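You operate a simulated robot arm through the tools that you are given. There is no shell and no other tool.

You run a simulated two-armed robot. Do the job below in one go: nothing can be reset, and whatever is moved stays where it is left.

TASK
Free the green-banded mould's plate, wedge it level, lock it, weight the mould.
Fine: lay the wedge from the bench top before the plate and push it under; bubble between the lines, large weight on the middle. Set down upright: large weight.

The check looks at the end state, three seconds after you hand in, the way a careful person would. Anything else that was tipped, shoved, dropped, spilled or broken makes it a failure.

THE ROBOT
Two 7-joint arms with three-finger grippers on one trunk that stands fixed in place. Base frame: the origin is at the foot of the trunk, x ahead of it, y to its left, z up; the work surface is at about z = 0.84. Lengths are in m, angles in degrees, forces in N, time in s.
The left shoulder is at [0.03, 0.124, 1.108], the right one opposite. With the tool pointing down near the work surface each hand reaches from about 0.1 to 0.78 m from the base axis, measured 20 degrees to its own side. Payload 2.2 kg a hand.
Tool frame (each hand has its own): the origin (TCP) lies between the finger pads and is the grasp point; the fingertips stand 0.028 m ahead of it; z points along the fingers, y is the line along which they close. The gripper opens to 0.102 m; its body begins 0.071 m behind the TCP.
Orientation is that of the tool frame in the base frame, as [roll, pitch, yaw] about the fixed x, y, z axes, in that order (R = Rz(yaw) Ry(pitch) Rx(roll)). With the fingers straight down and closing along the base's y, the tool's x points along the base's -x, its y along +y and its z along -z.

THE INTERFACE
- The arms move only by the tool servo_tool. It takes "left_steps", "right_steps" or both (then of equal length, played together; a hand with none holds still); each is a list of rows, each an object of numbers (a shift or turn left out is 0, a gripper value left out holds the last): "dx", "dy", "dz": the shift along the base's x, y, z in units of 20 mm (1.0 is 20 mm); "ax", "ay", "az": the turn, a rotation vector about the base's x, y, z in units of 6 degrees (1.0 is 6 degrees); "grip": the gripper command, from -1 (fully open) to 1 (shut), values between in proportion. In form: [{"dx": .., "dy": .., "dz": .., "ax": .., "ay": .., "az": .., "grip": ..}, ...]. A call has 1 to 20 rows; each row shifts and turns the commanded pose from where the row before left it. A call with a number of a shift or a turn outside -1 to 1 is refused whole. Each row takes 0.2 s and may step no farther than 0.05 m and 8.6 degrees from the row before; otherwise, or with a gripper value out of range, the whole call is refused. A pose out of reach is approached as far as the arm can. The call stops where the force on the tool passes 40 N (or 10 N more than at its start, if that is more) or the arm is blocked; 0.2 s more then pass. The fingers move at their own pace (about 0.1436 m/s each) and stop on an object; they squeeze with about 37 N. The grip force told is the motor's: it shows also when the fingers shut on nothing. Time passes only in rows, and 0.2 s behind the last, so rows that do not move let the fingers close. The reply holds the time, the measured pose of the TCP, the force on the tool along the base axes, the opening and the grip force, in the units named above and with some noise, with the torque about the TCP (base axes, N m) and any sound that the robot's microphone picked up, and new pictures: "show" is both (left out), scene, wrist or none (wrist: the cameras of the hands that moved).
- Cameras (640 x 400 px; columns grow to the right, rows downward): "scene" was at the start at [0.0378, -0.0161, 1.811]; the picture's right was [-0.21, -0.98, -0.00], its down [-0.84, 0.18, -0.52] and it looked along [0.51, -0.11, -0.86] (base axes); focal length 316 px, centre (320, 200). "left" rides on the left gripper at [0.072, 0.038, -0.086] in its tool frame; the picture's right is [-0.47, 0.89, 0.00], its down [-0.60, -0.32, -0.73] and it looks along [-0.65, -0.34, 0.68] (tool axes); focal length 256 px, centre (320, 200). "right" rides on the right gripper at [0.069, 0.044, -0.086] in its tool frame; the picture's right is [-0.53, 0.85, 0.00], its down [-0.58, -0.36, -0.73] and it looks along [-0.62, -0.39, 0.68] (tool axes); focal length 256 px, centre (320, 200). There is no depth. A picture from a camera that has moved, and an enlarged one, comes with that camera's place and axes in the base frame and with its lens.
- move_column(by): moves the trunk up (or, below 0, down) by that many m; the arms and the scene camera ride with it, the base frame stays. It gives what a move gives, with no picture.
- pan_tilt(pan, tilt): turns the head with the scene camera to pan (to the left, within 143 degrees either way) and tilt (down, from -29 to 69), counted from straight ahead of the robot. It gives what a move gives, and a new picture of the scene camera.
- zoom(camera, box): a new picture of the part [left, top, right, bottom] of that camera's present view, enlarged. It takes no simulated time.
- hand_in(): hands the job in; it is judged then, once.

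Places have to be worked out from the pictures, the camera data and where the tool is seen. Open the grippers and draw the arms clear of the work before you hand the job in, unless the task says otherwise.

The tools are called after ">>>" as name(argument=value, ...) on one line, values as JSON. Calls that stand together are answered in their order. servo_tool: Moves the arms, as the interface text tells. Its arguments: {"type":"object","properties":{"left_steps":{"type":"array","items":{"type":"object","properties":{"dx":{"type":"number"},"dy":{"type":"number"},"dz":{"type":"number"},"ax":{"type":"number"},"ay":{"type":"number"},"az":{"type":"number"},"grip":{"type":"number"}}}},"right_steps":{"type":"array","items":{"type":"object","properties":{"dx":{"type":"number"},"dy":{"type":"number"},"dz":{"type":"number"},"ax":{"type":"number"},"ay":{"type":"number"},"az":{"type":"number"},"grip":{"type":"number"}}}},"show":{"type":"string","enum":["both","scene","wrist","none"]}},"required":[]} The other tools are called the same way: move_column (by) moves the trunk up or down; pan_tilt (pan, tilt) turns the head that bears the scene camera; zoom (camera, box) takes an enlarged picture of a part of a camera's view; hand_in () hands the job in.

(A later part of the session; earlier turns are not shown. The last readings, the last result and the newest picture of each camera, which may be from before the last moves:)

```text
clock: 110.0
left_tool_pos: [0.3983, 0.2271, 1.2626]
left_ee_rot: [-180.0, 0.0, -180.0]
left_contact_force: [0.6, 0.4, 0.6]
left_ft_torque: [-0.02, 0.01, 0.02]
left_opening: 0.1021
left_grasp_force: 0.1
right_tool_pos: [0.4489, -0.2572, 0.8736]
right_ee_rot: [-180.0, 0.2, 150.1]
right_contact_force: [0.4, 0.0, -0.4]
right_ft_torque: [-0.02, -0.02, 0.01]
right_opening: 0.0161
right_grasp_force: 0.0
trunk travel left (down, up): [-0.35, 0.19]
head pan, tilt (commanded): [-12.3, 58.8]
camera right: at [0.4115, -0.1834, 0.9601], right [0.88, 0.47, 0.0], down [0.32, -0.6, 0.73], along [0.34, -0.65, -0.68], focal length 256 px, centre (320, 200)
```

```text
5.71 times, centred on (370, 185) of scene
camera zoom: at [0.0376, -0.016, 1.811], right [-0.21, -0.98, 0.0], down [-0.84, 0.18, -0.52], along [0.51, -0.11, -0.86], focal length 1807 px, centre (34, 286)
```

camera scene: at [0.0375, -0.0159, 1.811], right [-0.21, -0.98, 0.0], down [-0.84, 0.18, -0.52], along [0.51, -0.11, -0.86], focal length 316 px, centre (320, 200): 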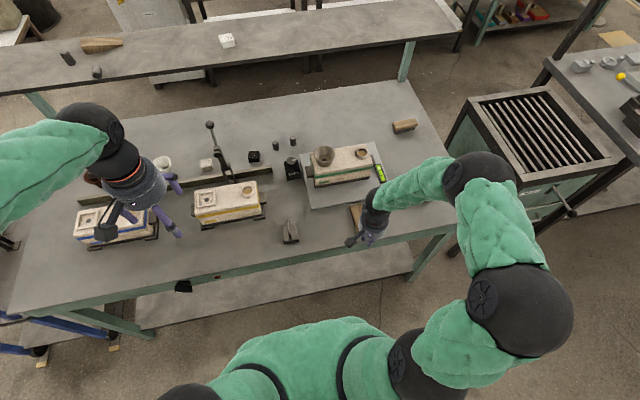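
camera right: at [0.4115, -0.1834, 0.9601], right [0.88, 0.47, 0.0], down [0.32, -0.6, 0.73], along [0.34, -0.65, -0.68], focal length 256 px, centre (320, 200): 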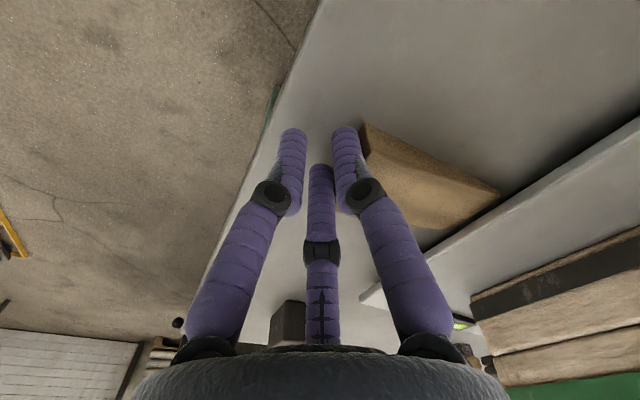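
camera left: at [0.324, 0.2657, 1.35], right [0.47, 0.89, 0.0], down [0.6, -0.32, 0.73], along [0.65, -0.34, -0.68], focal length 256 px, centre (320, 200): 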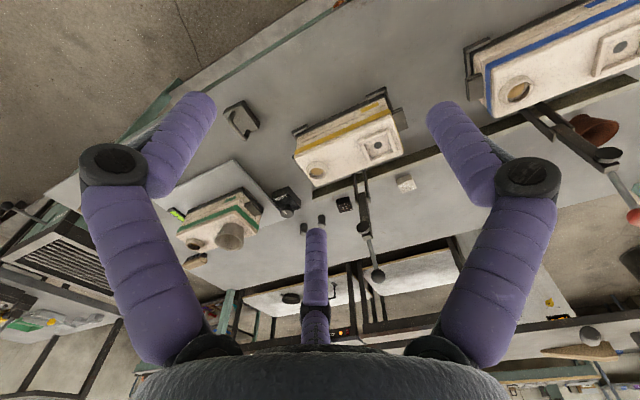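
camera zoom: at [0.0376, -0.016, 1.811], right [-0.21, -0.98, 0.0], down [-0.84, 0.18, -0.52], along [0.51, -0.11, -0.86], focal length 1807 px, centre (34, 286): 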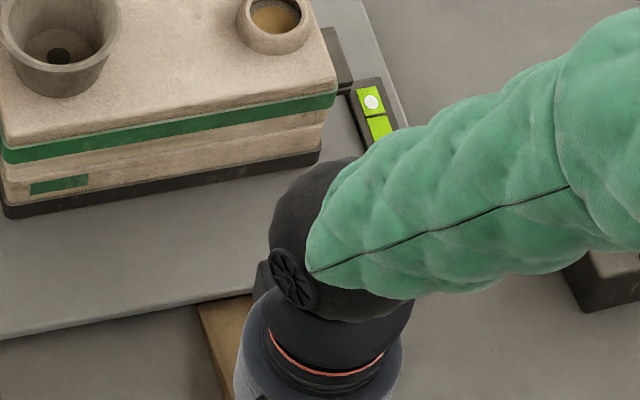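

In contact and sliding freely; thin edge ≈0.574, just at the plate. I push on in small steps watching the force.

>>> servo_tool(right_steps=[{"dx": 0.2}, {"dx": 0.2}, {"dx": 0.2}, {"dx": 0.2}, {"dx": 0.2}, {}], show="wrist")

>>> zoom(camera="scene", box=[320, 150, 420, 220])

>>> zoom(camera="right", box=[320, 100, 520, 240])

```text
clock: 111.4
left_tool_pos: [0.3978, 0.2255, 1.2642]
left_ee_rot: [-180.0, 0.0, -179.9]
left_contact_force: [0.5, -1.0, 0.0]
left_ft_torque: [0.01, 0.04, 0.0]
left_opening: 0.102
left_grasp_force: 0.0
right_tool_pos: [0.4668, -0.2555, 0.8739]
right_ee_rot: [180.0, 0.1, 150.1]
right_contact_force: [-9.7, 0.3, 1.2]
right_ft_torque: [-0.04, 0.11, -0.04]
right_opening: 0.0147
right_grasp_force: 0.1
trunk travel left (down, up): [-0.35, 0.19]
head pan, tilt (commanded): [-12.3, 58.8]
camera right: at [0.4295, -0.1827, 0.96], right [0.88, 0.47, 0.0], down [0.32, -0.6, 0.73], along [0.34, -0.65, -0.68], focal length 256 px, centre (320, 200)
```

right: 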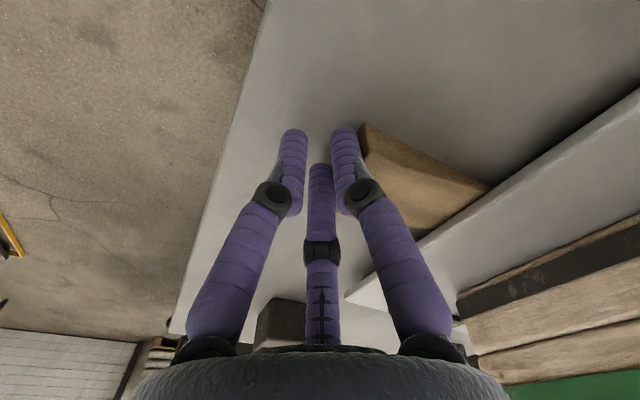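

```text
5.71 times, centred on (370, 185) of scene
camera zoom: at [0.0361, -0.016, 1.811], right [-0.21, -0.98, 0.0], down [-0.84, 0.18, -0.52], along [0.51, -0.11, -0.86], focal length 1807 px, centre (34, 286)
```

zoom: 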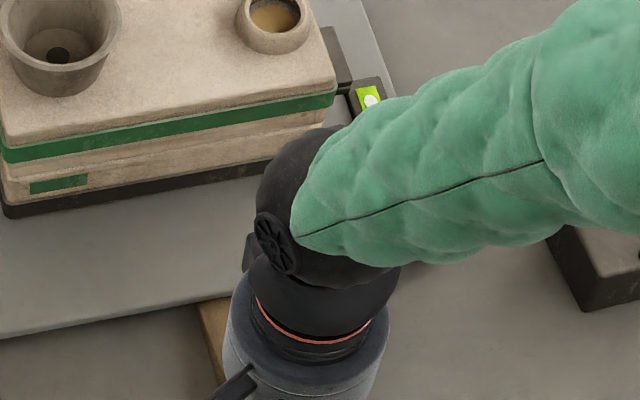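

```text
2.86 times, centred on (420, 170) of right
camera zoom: at [0.4295, -0.1827, 0.96], right [0.88, 0.47, 0.0], down [0.32, -0.6, 0.73], along [0.34, -0.65, -0.68], focal length 731 px, centre (34, 286)
```

zoom: 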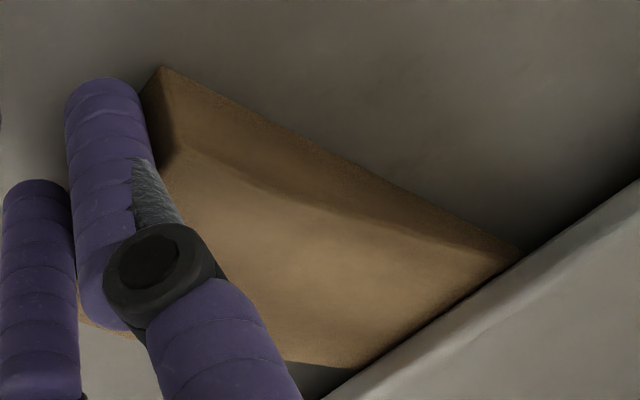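

The thin end is now ~14 mm under the edge with ~10 N resistance. I continue 8 mm more in small steps.

>>> servo_tool(right_steps=[{"dx": 0.1}, {"dx": 0.1}, {"dx": 0.1}, {"dx": 0.1}, {}], show="scene")

>>> zoom(camera="scene", box=[290, 130, 420, 220])

>>> zoom(camera="left", box=[130, 170, 280, 270])

```text
clock: 112.6
left_tool_pos: [0.3964, 0.227, 1.2646]
left_ee_rot: [-180.0, 0.0, -179.9]
left_contact_force: [0.3, -0.2, -0.1]
left_ft_torque: [-0.03, -0.04, 0.02]
left_opening: 0.102
left_grasp_force: 0.0
right_tool_pos: [0.4767, -0.2557, 0.8752]
right_ee_rot: [-180.0, 0.2, 150.1]
right_contact_force: [-14.0, -0.1, -2.5]
right_ft_torque: [0.03, 0.25, -0.03]
right_opening: 0.014
right_grasp_force: 0.1
trunk travel left (down, up): [-0.35, 0.19]
head pan, tilt (commanded): [-12.3, 58.8]
camera scene: at [0.0359, -0.016, 1.811], right [-0.21, -0.98, 0.0], down [-0.84, 0.18, -0.52], along [0.51, -0.11, -0.86], focal length 316 px, centre (320, 200)
```

scene: 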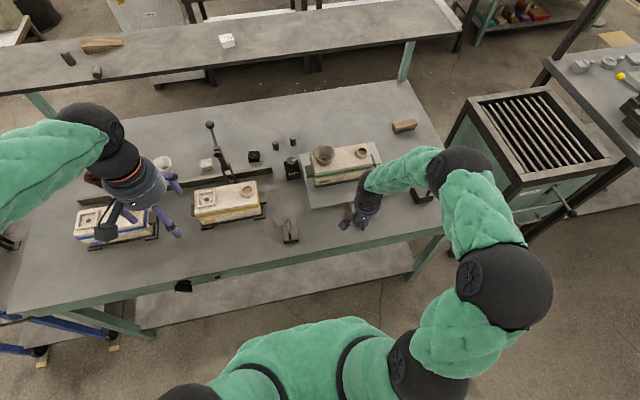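

```text
4.44 times, centred on (355, 175) of scene
camera zoom: at [0.0359, -0.016, 1.811], right [-0.21, -0.98, 0.0], down [-0.84, 0.18, -0.52], along [0.51, -0.11, -0.86], focal length 1405 px, centre (164, 311)
```

zoom: 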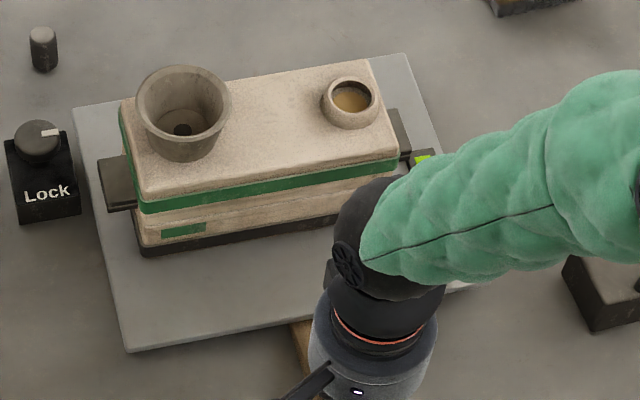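

```text
4.00 times, centred on (205, 220) of left
camera zoom: at [0.3235, 0.2652, 1.3502], right [0.47, 0.89, 0.0], down [0.6, -0.32, 0.73], along [0.65, -0.34, -0.68], focal length 1024 px, centre (780, 120)
```

zoom: 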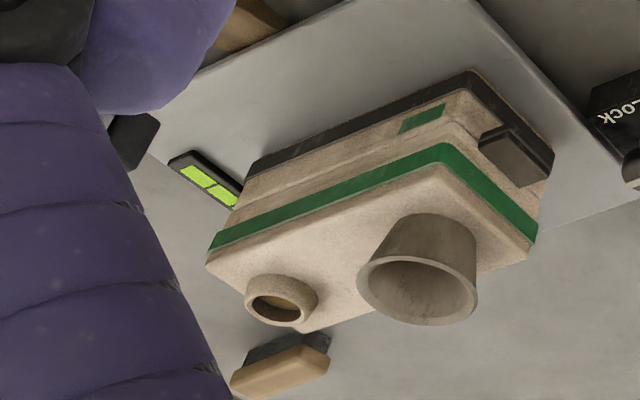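

Resistance 14 N, wedge sliding under. I back the hand off to see the bubble and calibrate its motion.

>>> servo_tool(right_steps=[{"dx": -0.8}, {"dx": -0.8}, {"dx": -0.8, "dz": 0.3}, {}], show="none")

>>> zoom(camera="scene", box=[360, 150, 400, 190])

>>> zoom(camera="scene", box=[290, 130, 420, 220])

```text
clock: 113.6
left_tool_pos: [0.3993, 0.2264, 1.263]
left_ee_rot: [-180.0, 0.0, -180.0]
left_contact_force: [0.0, -0.3, 0.2]
left_ft_torque: [-0.01, 0.03, -0.01]
left_opening: 0.1022
left_grasp_force: 0.1
right_tool_pos: [0.4303, -0.2564, 0.8798]
right_ee_rot: [-180.0, 0.4, 150.1]
right_contact_force: [0.1, 0.0, -0.5]
right_ft_torque: [-0.01, -0.01, -0.01]
right_opening: 0.0159
right_grasp_force: 0.1
trunk travel left (down, up): [-0.35, 0.19]
head pan, tilt (commanded): [-12.3, 58.8]
```

```text
10.00 times, centred on (380, 170) of scene
camera zoom: at [0.0382, -0.0161, 1.811], right [-0.21, -0.98, 0.0], down [-0.84, 0.18, -0.52], along [0.51, -0.11, -0.86], focal length 3162 px, centre (-280, 500)
```

zoom: 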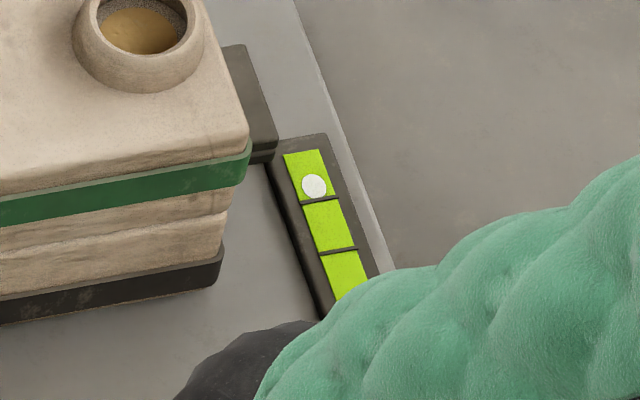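

```text
4.44 times, centred on (355, 175) of scene
camera zoom: at [0.0382, -0.0161, 1.811], right [-0.21, -0.98, 0.0], down [-0.84, 0.18, -0.52], along [0.51, -0.11, -0.86], focal length 1405 px, centre (164, 311)
```

zoom: 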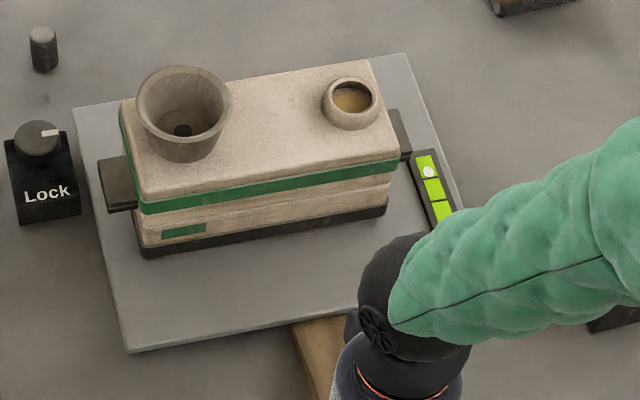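

The bubble has started moving toward the first line (needs to reach the middle cell). I push ~9 mm further and check again.

>>> servo_tool(right_steps=[{"dx": 0.7, "dz": -0.25}, {"dx": 0.8}, {"dx": 0.7}, {"dx": 0.25}, {"dx": 0.2}, {"dx": 0.15}, {}], show="none")

>>> servo_tool(right_steps=[{"dx": -0.8}, {"dx": -0.9}, {"dx": -0.9, "dz": 0.3}, {}], show="none")

>>> zoom(camera="scene", box=[360, 150, 400, 190])

```text
clock: 115.2
left_tool_pos: [0.3966, 0.2271, 1.2634]
left_ee_rot: [180.0, 0.1, 180.0]
left_contact_force: [0.3, 0.9, 0.0]
left_ft_torque: [0.02, 0.05, -0.01]
left_opening: 0.1019
left_grasp_force: 0.0
right_tool_pos: [0.4834, -0.2561, 0.8764]
right_ee_rot: [179.9, 0.1, 150.1]
right_contact_force: [-15.4, 0.0, -4.5]
right_ft_torque: [0.06, 0.29, 0.0]
right_opening: 0.0139
right_grasp_force: 0.1
trunk travel left (down, up): [-0.35, 0.19]
head pan, tilt (commanded): [-12.3, 58.8]
```

```text
clock: 116.2
left_tool_pos: [0.3986, 0.2276, 1.2638]
left_ee_rot: [-180.0, 0.0, 179.9]
left_contact_force: [-1.0, 0.3, -0.2]
left_ft_torque: [-0.01, -0.02, -0.04]
left_opening: 0.1018
left_grasp_force: 0.0
right_tool_pos: [0.4344, -0.2559, 0.8825]
right_ee_rot: [179.9, 0.3, 150.1]
right_contact_force: [0.5, 0.5, -0.3]
right_ft_torque: [-0.03, 0.0, 0.01]
right_opening: 0.016
right_grasp_force: 0.1
trunk travel left (down, up): [-0.35, 0.19]
head pan, tilt (commanded): [-12.3, 58.8]
```

```text
10.00 times, centred on (380, 170) of scene
camera zoom: at [0.0382, -0.0161, 1.811], right [-0.21, -0.98, 0.0], down [-0.84, 0.18, -0.52], along [0.51, -0.11, -0.86], focal length 3162 px, centre (-280, 500)
```

zoom: 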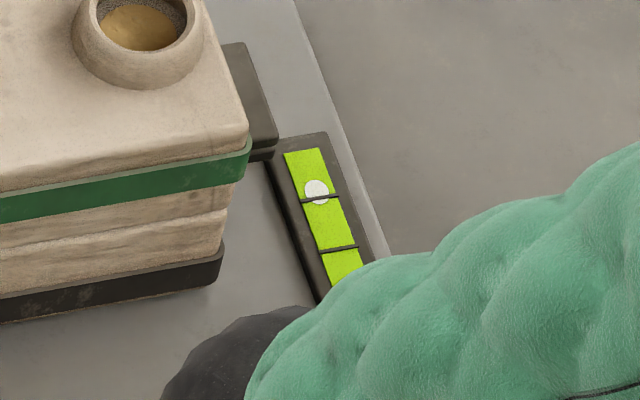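

The bubble is at the first line now. At ~0.75 px/mm of push I still need several cm; I push ~16 mm more and check.

>>> servo_tool(right_steps=[{"dx": 0.8, "dz": -0.3}, {"dx": 0.8}, {"dx": 0.8}, {"dx": 0.3}, {"dx": 0.2}, {"dx": 0.2}, {"dx": 0.2}, {"dx": 0.15}, {}], show="none")

>>> servo_tool(right_steps=[{"dx": -0.8}, {"dx": -0.9}, {"dx": -0.9, "dz": 0.3}, {"dx": -0.6}, {}], show="none")

>>> zoom(camera="scene", box=[360, 150, 400, 190])

>>> zoom(camera="scene", box=[290, 130, 420, 220])

```text
clock: 118.2
left_tool_pos: [0.3981, 0.2263, 1.2636]
left_ee_rot: [180.0, 0.1, 179.9]
left_contact_force: [0.1, -0.1, 0.3]
left_ft_torque: [0.01, 0.02, -0.02]
left_opening: 0.102
left_grasp_force: 0.0
right_tool_pos: [0.5011, -0.2569, 0.8748]
right_ee_rot: [180.0, 0.2, 150.2]
right_contact_force: [-11.5, 0.6, -5.4]
right_ft_torque: [0.02, 0.25, -0.02]
right_opening: 0.0137
right_grasp_force: 0.0
trunk travel left (down, up): [-0.35, 0.19]
head pan, tilt (commanded): [-12.3, 58.8]
```

```text
clock: 119.4
left_tool_pos: [0.3994, 0.2268, 1.2625]
left_ee_rot: [-180.0, 0.0, 180.0]
left_contact_force: [-0.8, 0.1, 0.5]
left_ft_torque: [-0.01, 0.02, -0.06]
left_opening: 0.1021
left_grasp_force: 0.0
right_tool_pos: [0.4386, -0.255, 0.8825]
right_ee_rot: [-179.9, 0.2, 150.1]
right_contact_force: [-1.0, 0.1, 0.2]
right_ft_torque: [0.02, 0.04, 0.03]
right_opening: 0.0161
right_grasp_force: 0.1
trunk travel left (down, up): [-0.35, 0.19]
head pan, tilt (commanded): [-12.3, 58.8]
```

```text
10.00 times, centred on (380, 170) of scene
camera zoom: at [0.0379, -0.0159, 1.811], right [-0.21, -0.98, 0.0], down [-0.84, 0.18, -0.52], along [0.51, -0.11, -0.86], focal length 3162 px, centre (-280, 500)
```

zoom: 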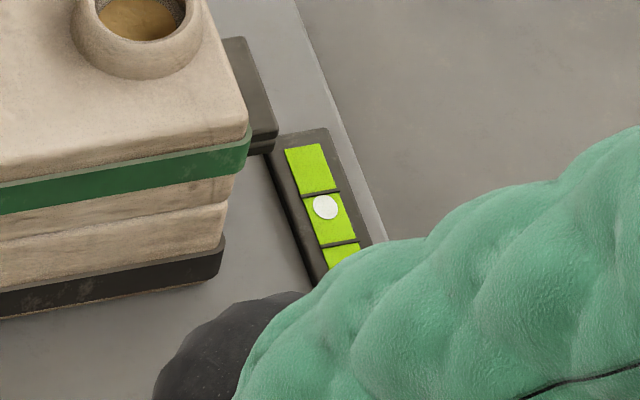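

```text
4.44 times, centred on (355, 175) of scene
camera zoom: at [0.0379, -0.0159, 1.811], right [-0.21, -0.98, 0.0], down [-0.84, 0.18, -0.52], along [0.51, -0.11, -0.86], focal length 1405 px, centre (164, 311)
```

zoom: 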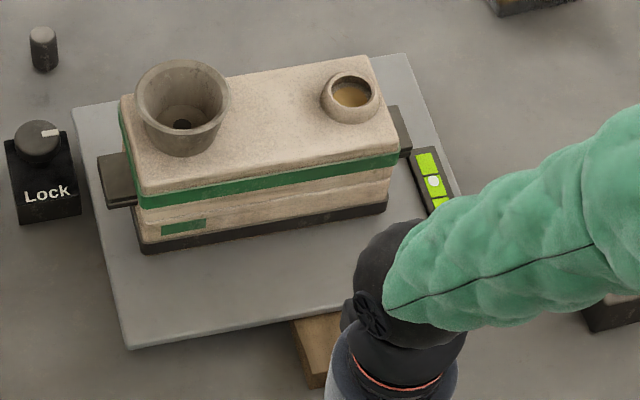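

The bubble is just inside the middle cell (centre needs ~11 px more ≈ 10 mm). I push ~9 mm further.

>>> servo_tool(right_steps=[{"dx": 0.8, "dz": -0.3}, {"dx": 0.9}, {"dx": 0.9}, {"dx": 0.5}, {"dx": 0.2}, {"dx": 0.15}, {"dx": 0.15}, {"dx": 0.05}, {}], show="none")

>>> servo_tool(right_steps=[{"dx": -0.8}, {"dx": -0.9}, {"dx": -0.9, "dz": 0.3}, {"dx": -0.9}, {"dx": -0.5}, {}], show="none")

>>> zoom(camera="scene", box=[360, 150, 400, 190])

>>> zoom(camera="scene", box=[290, 130, 420, 220])

```text
clock: 121.4
left_tool_pos: [0.3977, 0.2264, 1.2636]
left_ee_rot: [-180.0, 0.0, 179.9]
left_contact_force: [0.3, -0.3, 0.3]
left_ft_torque: [0.05, 0.02, -0.03]
left_opening: 0.1021
left_grasp_force: 0.1
right_tool_pos: [0.5112, -0.2557, 0.8749]
right_ee_rot: [-180.0, 0.2, 150.1]
right_contact_force: [-12.2, -0.5, -6.0]
right_ft_torque: [-0.03, 0.28, -0.01]
right_opening: 0.0134
right_grasp_force: 0.1
trunk travel left (down, up): [-0.35, 0.19]
head pan, tilt (commanded): [-12.3, 58.8]
```

```text
clock: 122.8
left_tool_pos: [0.3973, 0.2275, 1.2621]
left_ee_rot: [180.0, 0.0, -179.9]
left_contact_force: [0.4, -0.3, 0.2]
left_ft_torque: [-0.01, 0.01, -0.02]
left_opening: 0.1019
left_grasp_force: 0.0
right_tool_pos: [0.4325, -0.2557, 0.8813]
right_ee_rot: [-180.0, 0.2, 150.2]
right_contact_force: [-0.4, 0.4, 0.5]
right_ft_torque: [0.02, 0.03, 0.02]
right_opening: 0.0162
right_grasp_force: 0.0
trunk travel left (down, up): [-0.35, 0.19]
head pan, tilt (commanded): [-12.3, 58.8]
```

```text
10.00 times, centred on (380, 170) of scene
camera zoom: at [0.0378, -0.016, 1.811], right [-0.21, -0.98, 0.0], down [-0.84, 0.18, -0.52], along [0.51, -0.11, -0.86], focal length 3162 px, centre (-280, 500)
```

zoom: 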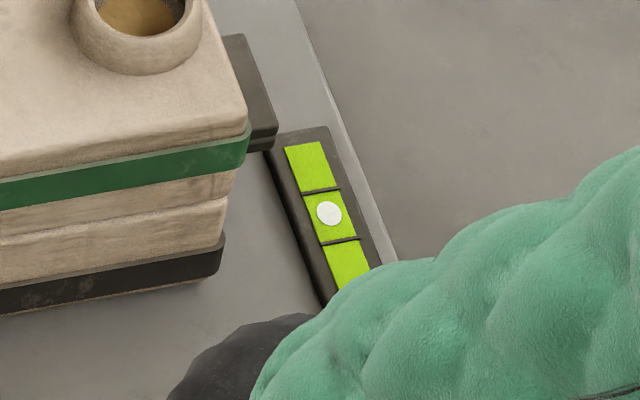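

```text
4.44 times, centred on (355, 175) of scene
camera zoom: at [0.0378, -0.016, 1.811], right [-0.21, -0.98, 0.0], down [-0.84, 0.18, -0.52], along [0.51, -0.11, -0.86], focal length 1405 px, centre (164, 311)
```

zoom: 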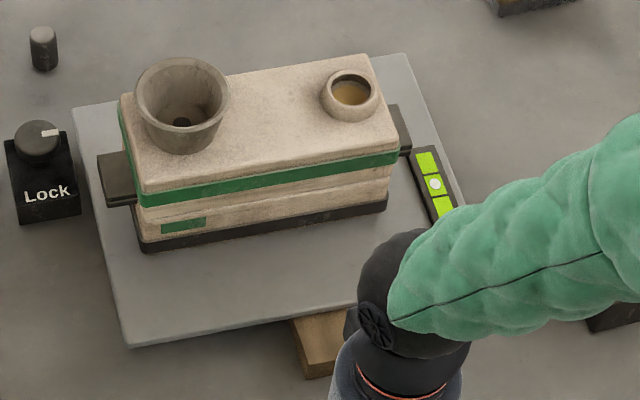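

The bubble is centred between the lines. I raise the hand, turn it back, and travel to the lock with the forward tilt.

>>> servo_tool(right_steps=[{"dz": 0.8}, {"dz": 0.8}, {"dz": 1, "az": 1}, {"dz": 1, "az": 1}, {"dz": 1, "az": 1}, {"dz": 1, "az": 1}, {"dz": 1, "az": 1}, {"dz": 1, "grip": 0.2}, {"dz": 1, "grip": -0.1}, {"dz": 0.9}, {"dx": 0.9, "ay": -0.34}, {"dx": 0.9, "ay": -0.34}, {"dx": 0.9, "ay": -0.34}, {"dx": 0.9, "ay": -0.34}, {"dx": 0.9, "ay": -0.34}, {"dx": 0.9, "ay": -0.34}, {"dx": 0.9, "ay": -0.34}, {"dx": 0.9, "ay": -0.34}, {"dx": 0.9, "ay": -0.34}], show="scene")

>>> zoom(camera="scene", box=[360, 150, 400, 190])

```text
clock: 126.8
left_tool_pos: [0.3994, 0.2275, 1.2628]
left_ee_rot: [180.0, 0.1, -180.0]
left_contact_force: [-0.3, 0.5, -0.2]
left_ft_torque: [0.01, 0.02, 0.02]
left_opening: 0.1019
left_grasp_force: 0.1
right_tool_pos: [0.5949, -0.2561, 1.071]
right_ee_rot: [180.0, 18.6, -179.9]
right_contact_force: [0.8, -0.5, -0.4]
right_ft_torque: [-0.05, 0.03, 0.02]
right_opening: 0.0561
right_grasp_force: 0.0
trunk travel left (down, up): [-0.35, 0.19]
head pan, tilt (commanded): [-12.3, 58.8]
camera scene: at [0.0383, -0.016, 1.811], right [-0.21, -0.98, 0.0], down [-0.84, 0.18, -0.52], along [0.51, -0.11, -0.86], focal length 316 px, centre (320, 200)
```

scene: 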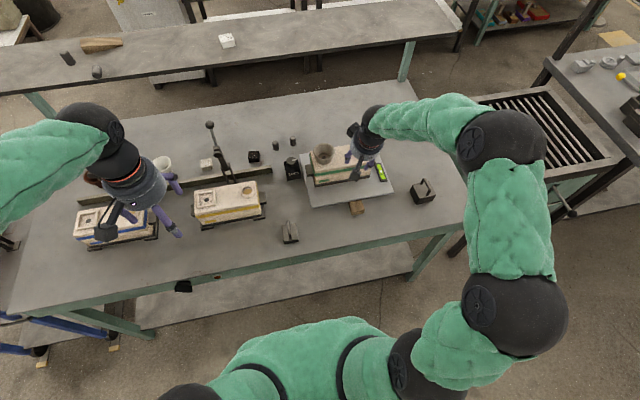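

```text
10.00 times, centred on (380, 170) of scene
camera zoom: at [0.0383, -0.016, 1.811], right [-0.21, -0.98, 0.0], down [-0.84, 0.18, -0.52], along [0.51, -0.11, -0.86], focal length 3162 px, centre (-280, 500)
```

zoom: 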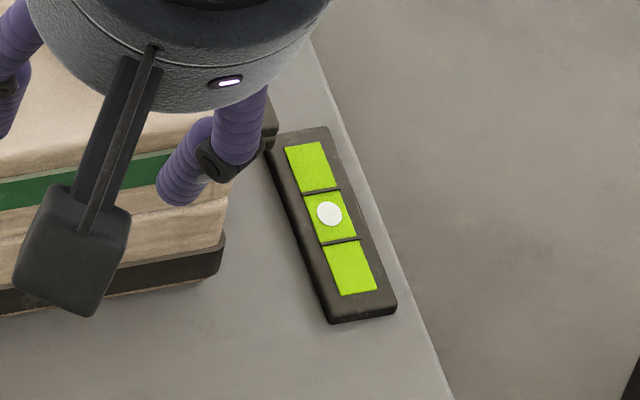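

Level view is clear: bubble dead centre. I move on to above the knob.

>>> servo_tool(right_steps=[{"dx": 0.675, "dy": 0.94, "dz": 0.2}, {"dx": 0.675, "dy": 0.94, "dz": 0.2}, {"dx": 0.675, "dy": 0.94, "dz": 0.2}, {"dx": 0.675, "dy": 0.94, "dz": 0.2}, {"dx": 0.675, "dy": 0.94}, {"dx": 0.675, "dy": 0.94}, {"dx": 0.675, "dy": 0.94}, {"dx": 0.675, "dy": 0.94}, {"dx": 0.675, "dy": 0.94}, {"dx": 0.675, "dy": 0.94}, {}], show="scene")

```text
clock: 129.2
left_tool_pos: [0.3981, 0.2261, 1.2628]
left_ee_rot: [-180.0, 0.0, 179.9]
left_contact_force: [0.4, -0.6, 0.1]
left_ft_torque: [0.03, -0.01, -0.01]
left_opening: 0.1022
left_grasp_force: 0.0
right_tool_pos: [0.7273, -0.066, 1.0873]
right_ee_rot: [-180.0, 18.6, -179.8]
right_contact_force: [-0.2, -0.7, 0.1]
right_ft_torque: [-0.02, 0.02, 0.01]
right_opening: 0.0561
right_grasp_force: 0.0
trunk travel left (down, up): [-0.35, 0.19]
head pan, tilt (commanded): [-12.3, 58.8]
camera scene: at [0.0372, -0.0166, 1.811], right [-0.21, -0.98, 0.0], down [-0.84, 0.18, -0.52], along [0.51, -0.11, -0.86], focal length 316 px, centre (320, 200)
```

scene: 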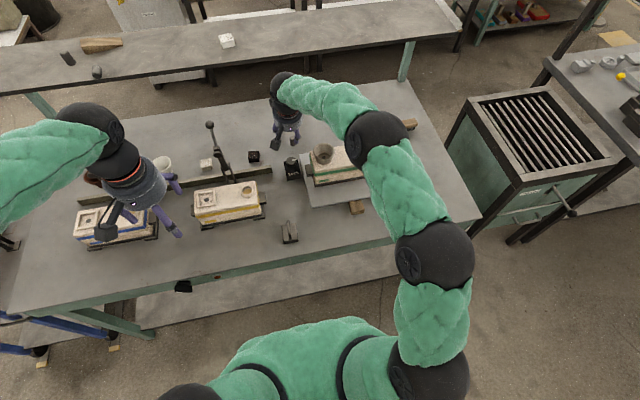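

Good posture. I reduce tilt to 13°, pre-rotate the hand ~42° counter-clockwise and come down above the knob.

>>> servo_tool(right_steps=[{"ay": 0.47, "dx": 0.4}, {"ay": 0.46, "dx": 0.4}, {"ax": -0.22, "az": 0.975, "dx": 0.1, "dz": -0.5}, {"ax": -0.22, "az": 0.975, "dx": 0.1, "dz": -0.5}, {"ax": -0.22, "az": 0.975, "dx": 0.1, "dz": -0.5}, {"ax": -0.22, "az": 0.975, "dx": 0.1, "dz": -0.5}, {"ax": -0.22, "az": 0.975, "dx": 0.1, "dz": -0.5}, {"ax": -0.22, "az": 0.975, "dx": 0.1, "dz": -0.5}, {"ax": -0.22, "az": 0.975, "dx": 0.1, "dz": -0.5}, {"dz": -0.8}, {"dz": -0.8}, {"dz": -0.8}, {}], show="both")

>>> zoom(camera="scene", box=[250, 110, 350, 190])

```text
clock: 132.0
left_tool_pos: [0.3975, 0.2257, 1.2638]
left_ee_rot: [180.0, 0.0, 180.0]
left_contact_force: [0.9, 0.1, 0.3]
left_ft_torque: [0.0, -0.02, -0.02]
left_opening: 0.1018
left_grasp_force: 0.2
right_tool_pos: [0.7602, -0.0676, 0.9689]
right_ee_rot: [-171.4, 9.7, -137.2]
right_contact_force: [-0.4, 0.2, -0.2]
right_ft_torque: [0.02, 0.02, -0.04]
right_opening: 0.056
right_grasp_force: 0.0
trunk travel left (down, up): [-0.35, 0.19]
head pan, tilt (commanded): [-12.3, 58.8]
camera scene: at [0.0375, -0.0159, 1.811], right [-0.21, -0.98, 0.0], down [-0.84, 0.18, -0.52], along [0.51, -0.11, -0.86], focal length 316 px, centre (320, 200)
camera right: at [0.6618, -0.0817, 1.0349], right [-0.17, 0.99, -0.03], down [0.49, 0.11, 0.86], along [0.85, 0.13, -0.5], focal length 256 px, centre (320, 200)
```

scene: 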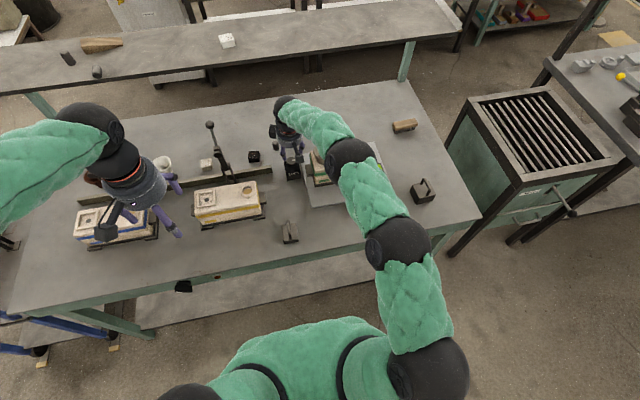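
right: 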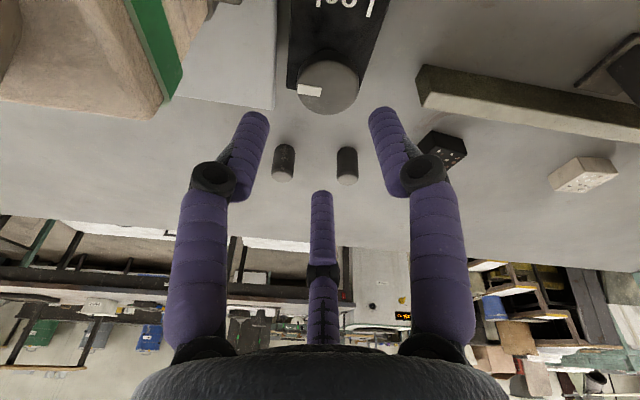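

```text
5.00 times, centred on (300, 150) of scene
camera zoom: at [0.0375, -0.0159, 1.811], right [-0.21, -0.98, 0.0], down [-0.84, 0.18, -0.52], along [0.51, -0.11, -0.86], focal length 1581 px, centre (420, 450)
```

zoom: 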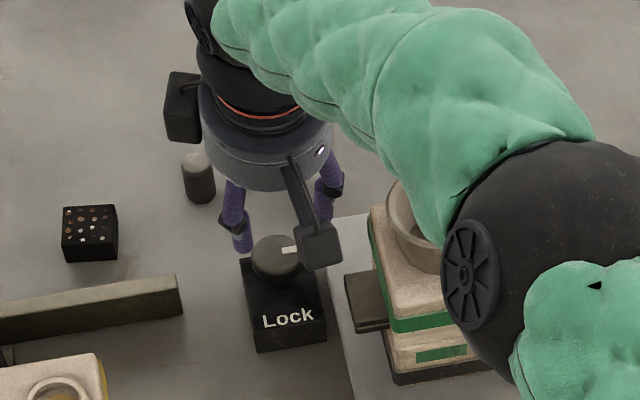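

Aligned above the knob; mark points to -y. I descend around it.

>>> servo_tool(right_steps=[{"dz": -0.8}, {"dz": -0.8}, {"dz": -0.8}, {"dz": -0.65}, {}], show="both")

>>> zoom(camera="right", box=[220, 80, 440, 240])

```text
clock: 133.2
left_tool_pos: [0.3985, 0.2262, 1.2635]
left_ee_rot: [-180.0, 0.0, 179.9]
left_contact_force: [0.1, -0.7, 0.3]
left_ft_torque: [-0.03, -0.02, 0.03]
left_opening: 0.102
left_grasp_force: 0.1
right_tool_pos: [0.7593, -0.0678, 0.9089]
right_ee_rot: [-171.4, 9.7, -137.2]
right_contact_force: [0.1, 0.6, -0.9]
right_ft_torque: [-0.02, -0.01, 0.02]
right_opening: 0.0563
right_grasp_force: 0.0
trunk travel left (down, up): [-0.35, 0.19]
head pan, tilt (commanded): [-12.3, 58.8]
camera scene: at [0.0376, -0.0159, 1.811], right [-0.21, -0.98, 0.0], down [-0.84, 0.18, -0.52], along [0.51, -0.11, -0.86], focal length 316 px, centre (320, 200)
camera right: at [0.6623, -0.0825, 0.9747], right [-0.17, 0.99, -0.03], down [0.49, 0.11, 0.86], along [0.85, 0.13, -0.5], focal length 256 px, centre (320, 200)
```

scene: 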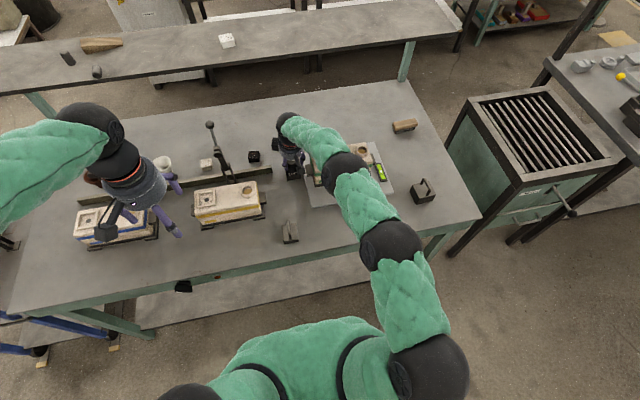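
right: 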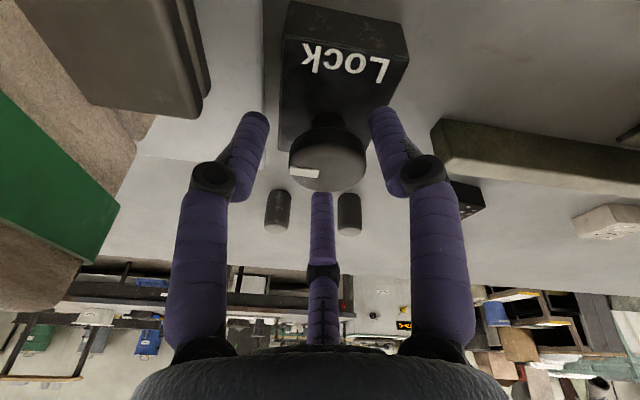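

```text
2.50 times, centred on (330, 160) of right
camera zoom: at [0.6623, -0.0825, 0.9747], right [-0.17, 0.99, -0.03], down [0.49, 0.11, 0.86], along [0.85, 0.13, -0.5], focal length 640 px, centre (295, 300)
```

zoom: 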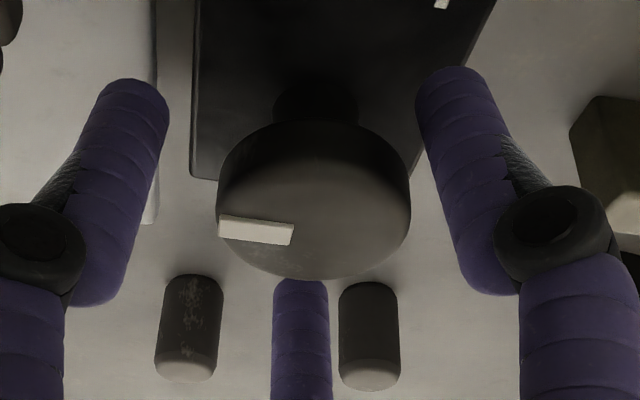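

The knob sits ~4 mm to the +y side of centre; I shift, lower 4 mm and close.

>>> servo_tool(right_steps=[{"dy": 0.2}, {"dz": -0.2, "grip": 0.1}, {"grip": 0.1}, {"grip": 0.3}, {"grip": 1}, {"grip": 1}], show="wrist")

>>> zoom(camera="right", box=[220, 80, 440, 240])

```text
clock: 134.6
left_tool_pos: [0.3978, 0.2267, 1.2628]
left_ee_rot: [-180.0, -0.1, -179.9]
left_contact_force: [-0.1, 0.1, -1.1]
left_ft_torque: [0.0, 0.01, 0.0]
left_opening: 0.1019
left_grasp_force: 0.1
right_tool_pos: [0.7563, -0.065, 0.9044]
right_ee_rot: [-171.6, 9.6, -137.3]
right_contact_force: [-7.5, -6.3, 1.7]
right_ft_torque: [-0.44, 0.27, 0.0]
right_opening: 0.0365
right_grasp_force: 44.9
trunk travel left (down, up): [-0.35, 0.19]
head pan, tilt (commanded): [-12.3, 58.8]
camera right: at [0.6607, -0.0793, 0.9702], right [-0.17, 0.99, -0.03], down [0.49, 0.11, 0.86], along [0.85, 0.13, -0.5], focal length 256 px, centre (320, 200)
```

right: 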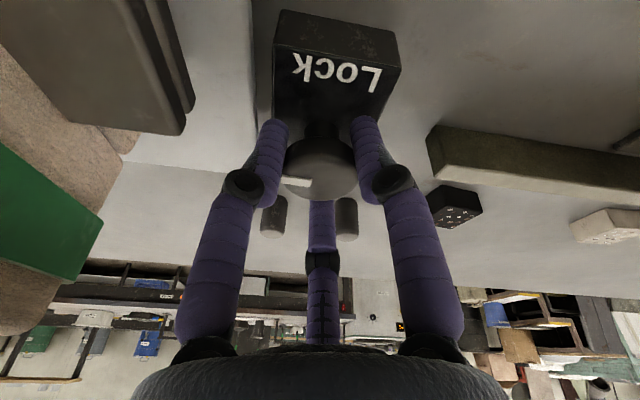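

```text
2.50 times, centred on (330, 160) of right
camera zoom: at [0.6607, -0.0793, 0.9702], right [-0.17, 0.99, -0.03], down [0.49, 0.11, 0.86], along [0.85, 0.13, -0.5], focal length 640 px, centre (295, 300)
```

zoom: 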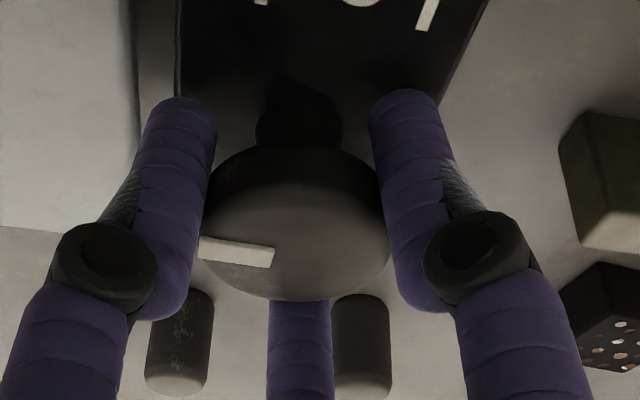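

Firm grip, small load. I turn clockwise 45° and check.

>>> servo_tool(right_steps=[{"ax": 0.165, "az": -0.73}, {"ax": 0.165, "az": -0.73}, {"ax": 0.165, "az": -0.73}, {"ax": 0.165, "az": -0.73}, {"ax": 0.165, "az": -0.73}, {"ax": 0.165, "az": -0.73}, {"ax": 0.165, "az": -0.73}, {"ax": 0.165, "az": -0.73}, {"ax": 0.165, "az": -0.73}, {"ax": 0.165, "az": -0.73}, {}], show="wrist")

>>> zoom(camera="right", box=[220, 80, 440, 240])

```text
clock: 137.0
left_tool_pos: [0.3978, 0.2254, 1.2624]
left_ee_rot: [179.8, 0.0, -179.9]
left_contact_force: [-0.1, 0.8, 0.0]
left_ft_torque: [0.0, 0.03, -0.01]
left_opening: 0.1019
left_grasp_force: 0.1
right_tool_pos: [0.7589, -0.065, 0.9044]
right_ee_rot: [179.3, 12.9, 177.0]
right_contact_force: [-14.8, -13.4, -7.7]
right_ft_torque: [-0.62, -0.02, -0.05]
right_opening: 0.0357
right_grasp_force: 45.4
trunk travel left (down, up): [-0.35, 0.19]
head pan, tilt (commanded): [-12.3, 58.8]
camera right: at [0.6738, -0.0179, 0.9729], right [0.56, 0.82, 0.13], down [0.38, -0.39, 0.84], along [0.73, -0.42, -0.53], focal length 256 px, centre (320, 200)
```

right: 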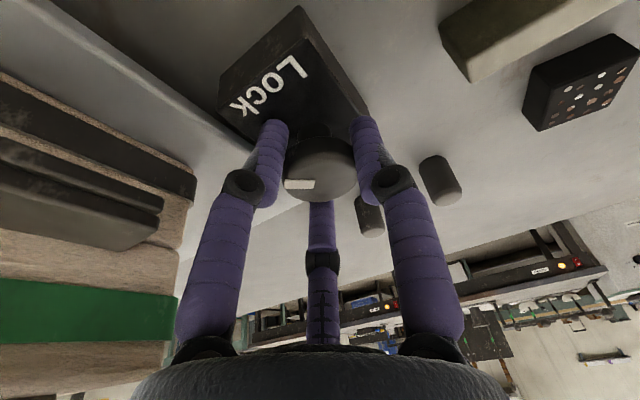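

```text
2.50 times, centred on (330, 160) of right
camera zoom: at [0.6738, -0.0179, 0.9729], right [0.56, 0.82, 0.13], down [0.38, -0.39, 0.84], along [0.73, -0.42, -0.53], focal length 640 px, centre (295, 300)
```

zoom: 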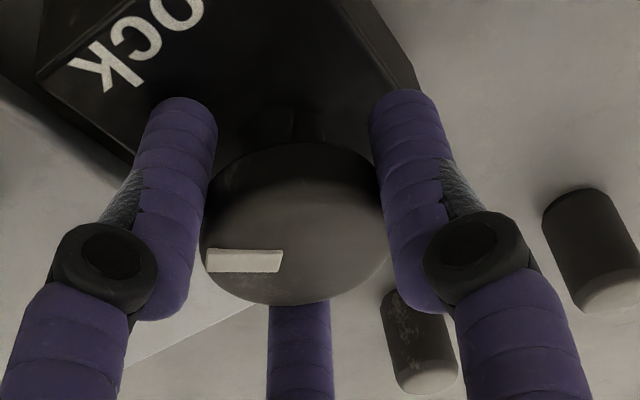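

It follows. I ease the side load and turn another 45° clockwise.

>>> servo_tool(right_steps=[{"dx": -0.12, "dy": -0.1, "dz": -0.05}, {"ax": 0.165, "az": -0.73}, {"ax": 0.165, "az": -0.73}, {"ax": 0.165, "az": -0.73}, {"ax": 0.165, "az": -0.73, "dx": -0.03}, {"ax": 0.165, "az": -0.73}, {"ax": 0.165, "az": -0.73, "dx": -0.03}, {"ax": 0.165, "az": -0.73}, {"ax": 0.165, "az": -0.73}, {"ax": 0.165, "az": -0.73}, {"ax": 0.165, "az": -0.73}, {}], show="wrist")

>>> zoom(camera="right", box=[220, 80, 440, 240])

```text
clock: 139.6
left_tool_pos: [0.3995, 0.2273, 1.2633]
left_ee_rot: [-179.9, -0.1, -180.0]
left_contact_force: [0.3, 0.1, -0.3]
left_ft_torque: [0.02, 0.03, 0.0]
left_opening: 0.1017
left_grasp_force: 0.1
right_tool_pos: [0.7561, -0.0653, 0.9047]
right_ee_rot: [170.3, 8.9, 131.5]
right_contact_force: [16.2, 8.7, 4.5]
right_ft_torque: [-0.21, -0.43, -0.02]
right_opening: 0.0362
right_grasp_force: 45.1
trunk travel left (down, up): [-0.35, 0.19]
head pan, tilt (commanded): [-12.3, 58.8]
camera right: at [0.7248, 0.0156, 0.9851], right [0.96, 0.17, 0.22], down [-0.05, -0.67, 0.74], along [0.28, -0.72, -0.63], focal length 256 px, centre (320, 200)
```

right: 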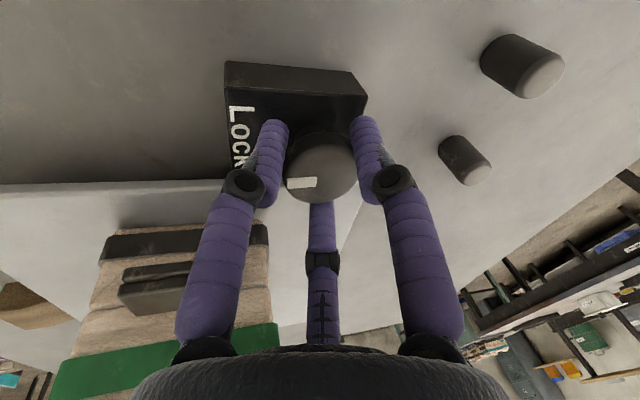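

```text
2.50 times, centred on (330, 160) of right
camera zoom: at [0.7248, 0.0156, 0.9851], right [0.96, 0.17, 0.22], down [-0.05, -0.67, 0.74], along [0.28, -0.72, -0.63], focal length 640 px, centre (295, 300)
```

zoom: 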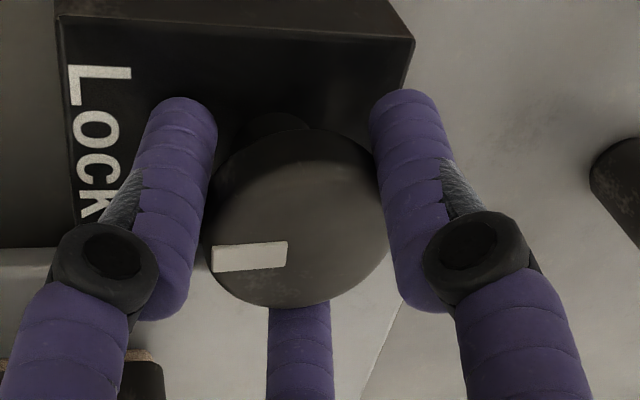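

The mark is roughly 20° short of "Lock". I keep turning clockwise until the stop torque appears.

>>> servo_tool(right_steps=[{"dx": 0.1, "dy": 0.05}, {"ax": 0.165, "az": -0.73}, {"ax": 0.165, "az": -0.73}, {"ax": 0.165, "az": -0.73}, {"ax": 0.165, "az": -0.73}, {}], show="both")

>>> zoom(camera="right", box=[220, 80, 440, 240])

```text
clock: 141.0
left_tool_pos: [0.3982, 0.227, 1.263]
left_ee_rot: [179.9, 0.0, 180.0]
left_contact_force: [0.1, 0.2, -0.7]
left_ft_torque: [-0.01, -0.01, 0.0]
left_opening: 0.102
left_grasp_force: 0.0
right_tool_pos: [0.757, -0.0648, 0.9042]
right_ee_rot: [168.3, 5.5, 113.7]
right_contact_force: [10.9, 1.6, 7.9]
right_ft_torque: [-0.35, -0.16, 0.7]
right_opening: 0.0364
right_grasp_force: 44.7
trunk travel left (down, up): [-0.35, 0.19]
head pan, tilt (commanded): [-12.3, 58.8]
camera scene: at [0.0381, -0.0156, 1.811], right [-0.21, -0.98, 0.0], down [-0.84, 0.18, -0.52], along [0.51, -0.11, -0.86], focal length 316 px, centre (320, 200)
camera right: at [0.75, 0.0162, 0.9897], right [0.97, -0.14, 0.22], down [-0.26, -0.67, 0.69], along [0.05, -0.73, -0.68], focal length 256 px, centre (320, 200)
```

scene: 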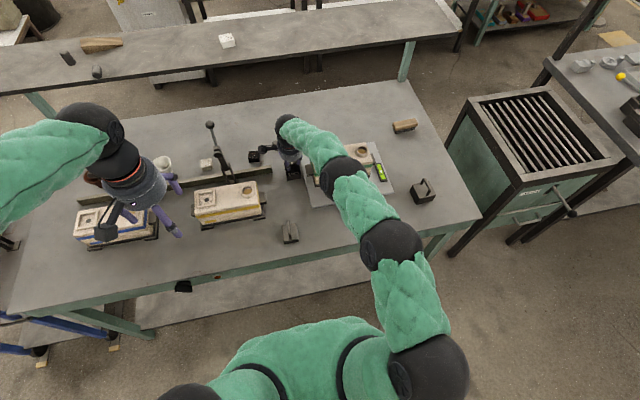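
right: 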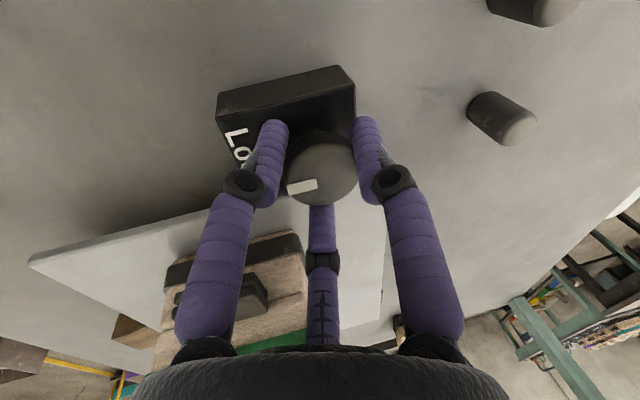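

```text
2.50 times, centred on (330, 160) of right
camera zoom: at [0.75, 0.0162, 0.9897], right [0.97, -0.14, 0.22], down [-0.26, -0.67, 0.69], along [0.05, -0.73, -0.68], focal length 640 px, centre (295, 300)
```

zoom: 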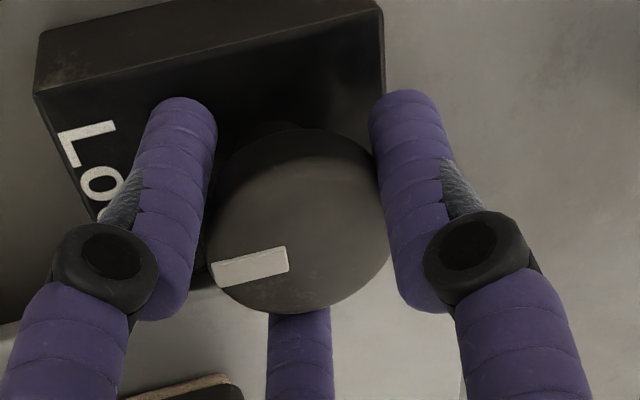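

Torque jumped to +0.7 N m: the lock stop. I release and lift to check the mark.

>>> servo_tool(right_steps=[{"grip": 0.3}, {"grip": -0.1}, {"grip": -0.1}, {"dz": 0.5}, {"dz": 0.8}, {"dz": 0.8, "ax": -0.165, "az": 0.73}, {"dz": 0.8, "ax": -0.165, "az": 0.73, "dx": -0.2}, {"dz": 0.8, "ax": -0.2, "az": 0.9, "dx": -0.3}, {"dz": 0.6, "ax": -0.2, "az": 0.9, "dx": -0.3}, {"dz": 0.6, "ax": -0.2, "az": 0.9, "dx": -0.3}, {"ax": -0.2, "az": 0.9, "dx": -0.3}, {"ax": -0.2, "az": 0.9, "dx": -0.3}, {"ax": -0.2, "az": 0.9}, {"ax": -0.2, "az": 0.9}, {"ax": -0.2, "az": 0.9}, {"ax": -0.2, "az": 0.9}, {"ax": -0.1, "az": 0.5}, {}], show="both")

>>> zoom(camera="scene", box=[270, 140, 320, 190])

>>> zoom(camera="scene", box=[360, 150, 400, 190])

```text
clock: 144.8
left_tool_pos: [0.3981, 0.2273, 1.2639]
left_ee_rot: [-180.0, 0.1, 179.9]
left_contact_force: [-0.4, -0.5, -0.2]
left_ft_torque: [0.01, 0.01, -0.04]
left_opening: 0.1019
left_grasp_force: 0.0
right_tool_pos: [0.7238, -0.0645, 1.0013]
right_ee_rot: [179.0, 12.8, 176.0]
right_contact_force: [-0.8, 0.0, 0.1]
right_ft_torque: [0.01, -0.05, -0.03]
right_opening: 0.0559
right_grasp_force: 0.0
trunk travel left (down, up): [-0.35, 0.19]
head pan, tilt (commanded): [-12.3, 58.8]
camera scene: at [0.0378, -0.0159, 1.811], right [-0.21, -0.98, 0.0], down [-0.84, 0.18, -0.52], along [0.51, -0.11, -0.86], focal length 316 px, centre (320, 200)
camera right: at [0.6401, -0.0173, 1.0707], right [0.57, 0.81, 0.14], down [0.37, -0.41, 0.83], along [0.73, -0.43, -0.53], focal length 256 px, centre (320, 200)
```

scene: 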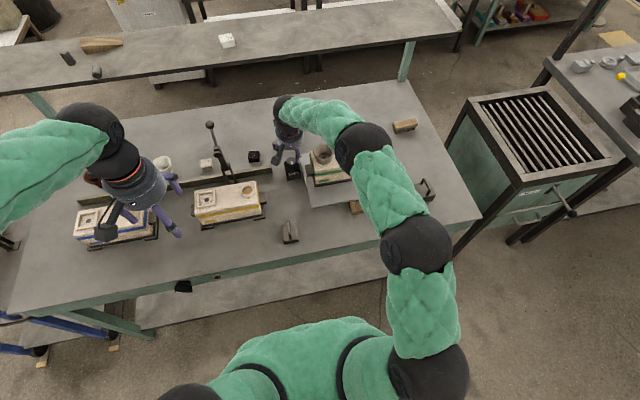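
right: 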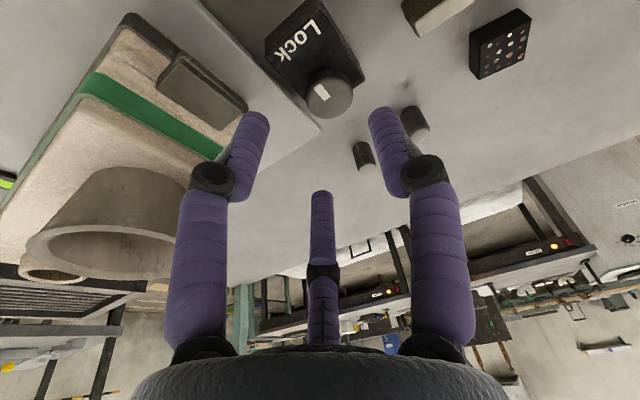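

```text
8.00 times, centred on (295, 165) of scene
camera zoom: at [0.0378, -0.0159, 1.811], right [-0.21, -0.98, 0.0], down [-0.84, 0.18, -0.52], along [0.51, -0.11, -0.86], focal length 2530 px, centre (520, 480)
```

zoom: 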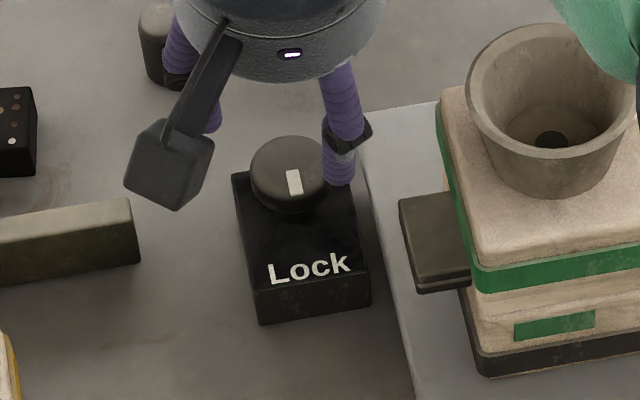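

```text
10.00 times, centred on (380, 170) of scene
camera zoom: at [0.0378, -0.0159, 1.811], right [-0.21, -0.98, 0.0], down [-0.84, 0.18, -0.52], along [0.51, -0.11, -0.86], focal length 3162 px, centre (-280, 500)
```

zoom: 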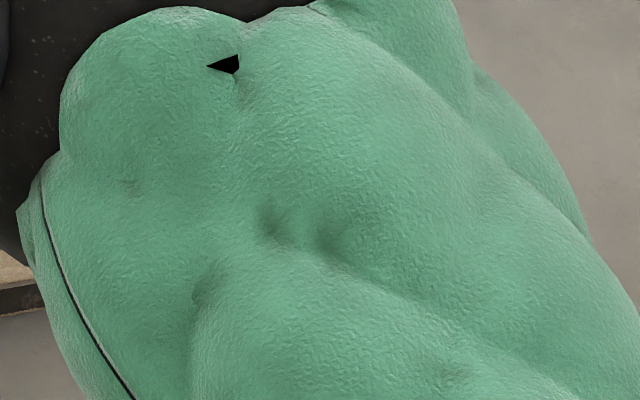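

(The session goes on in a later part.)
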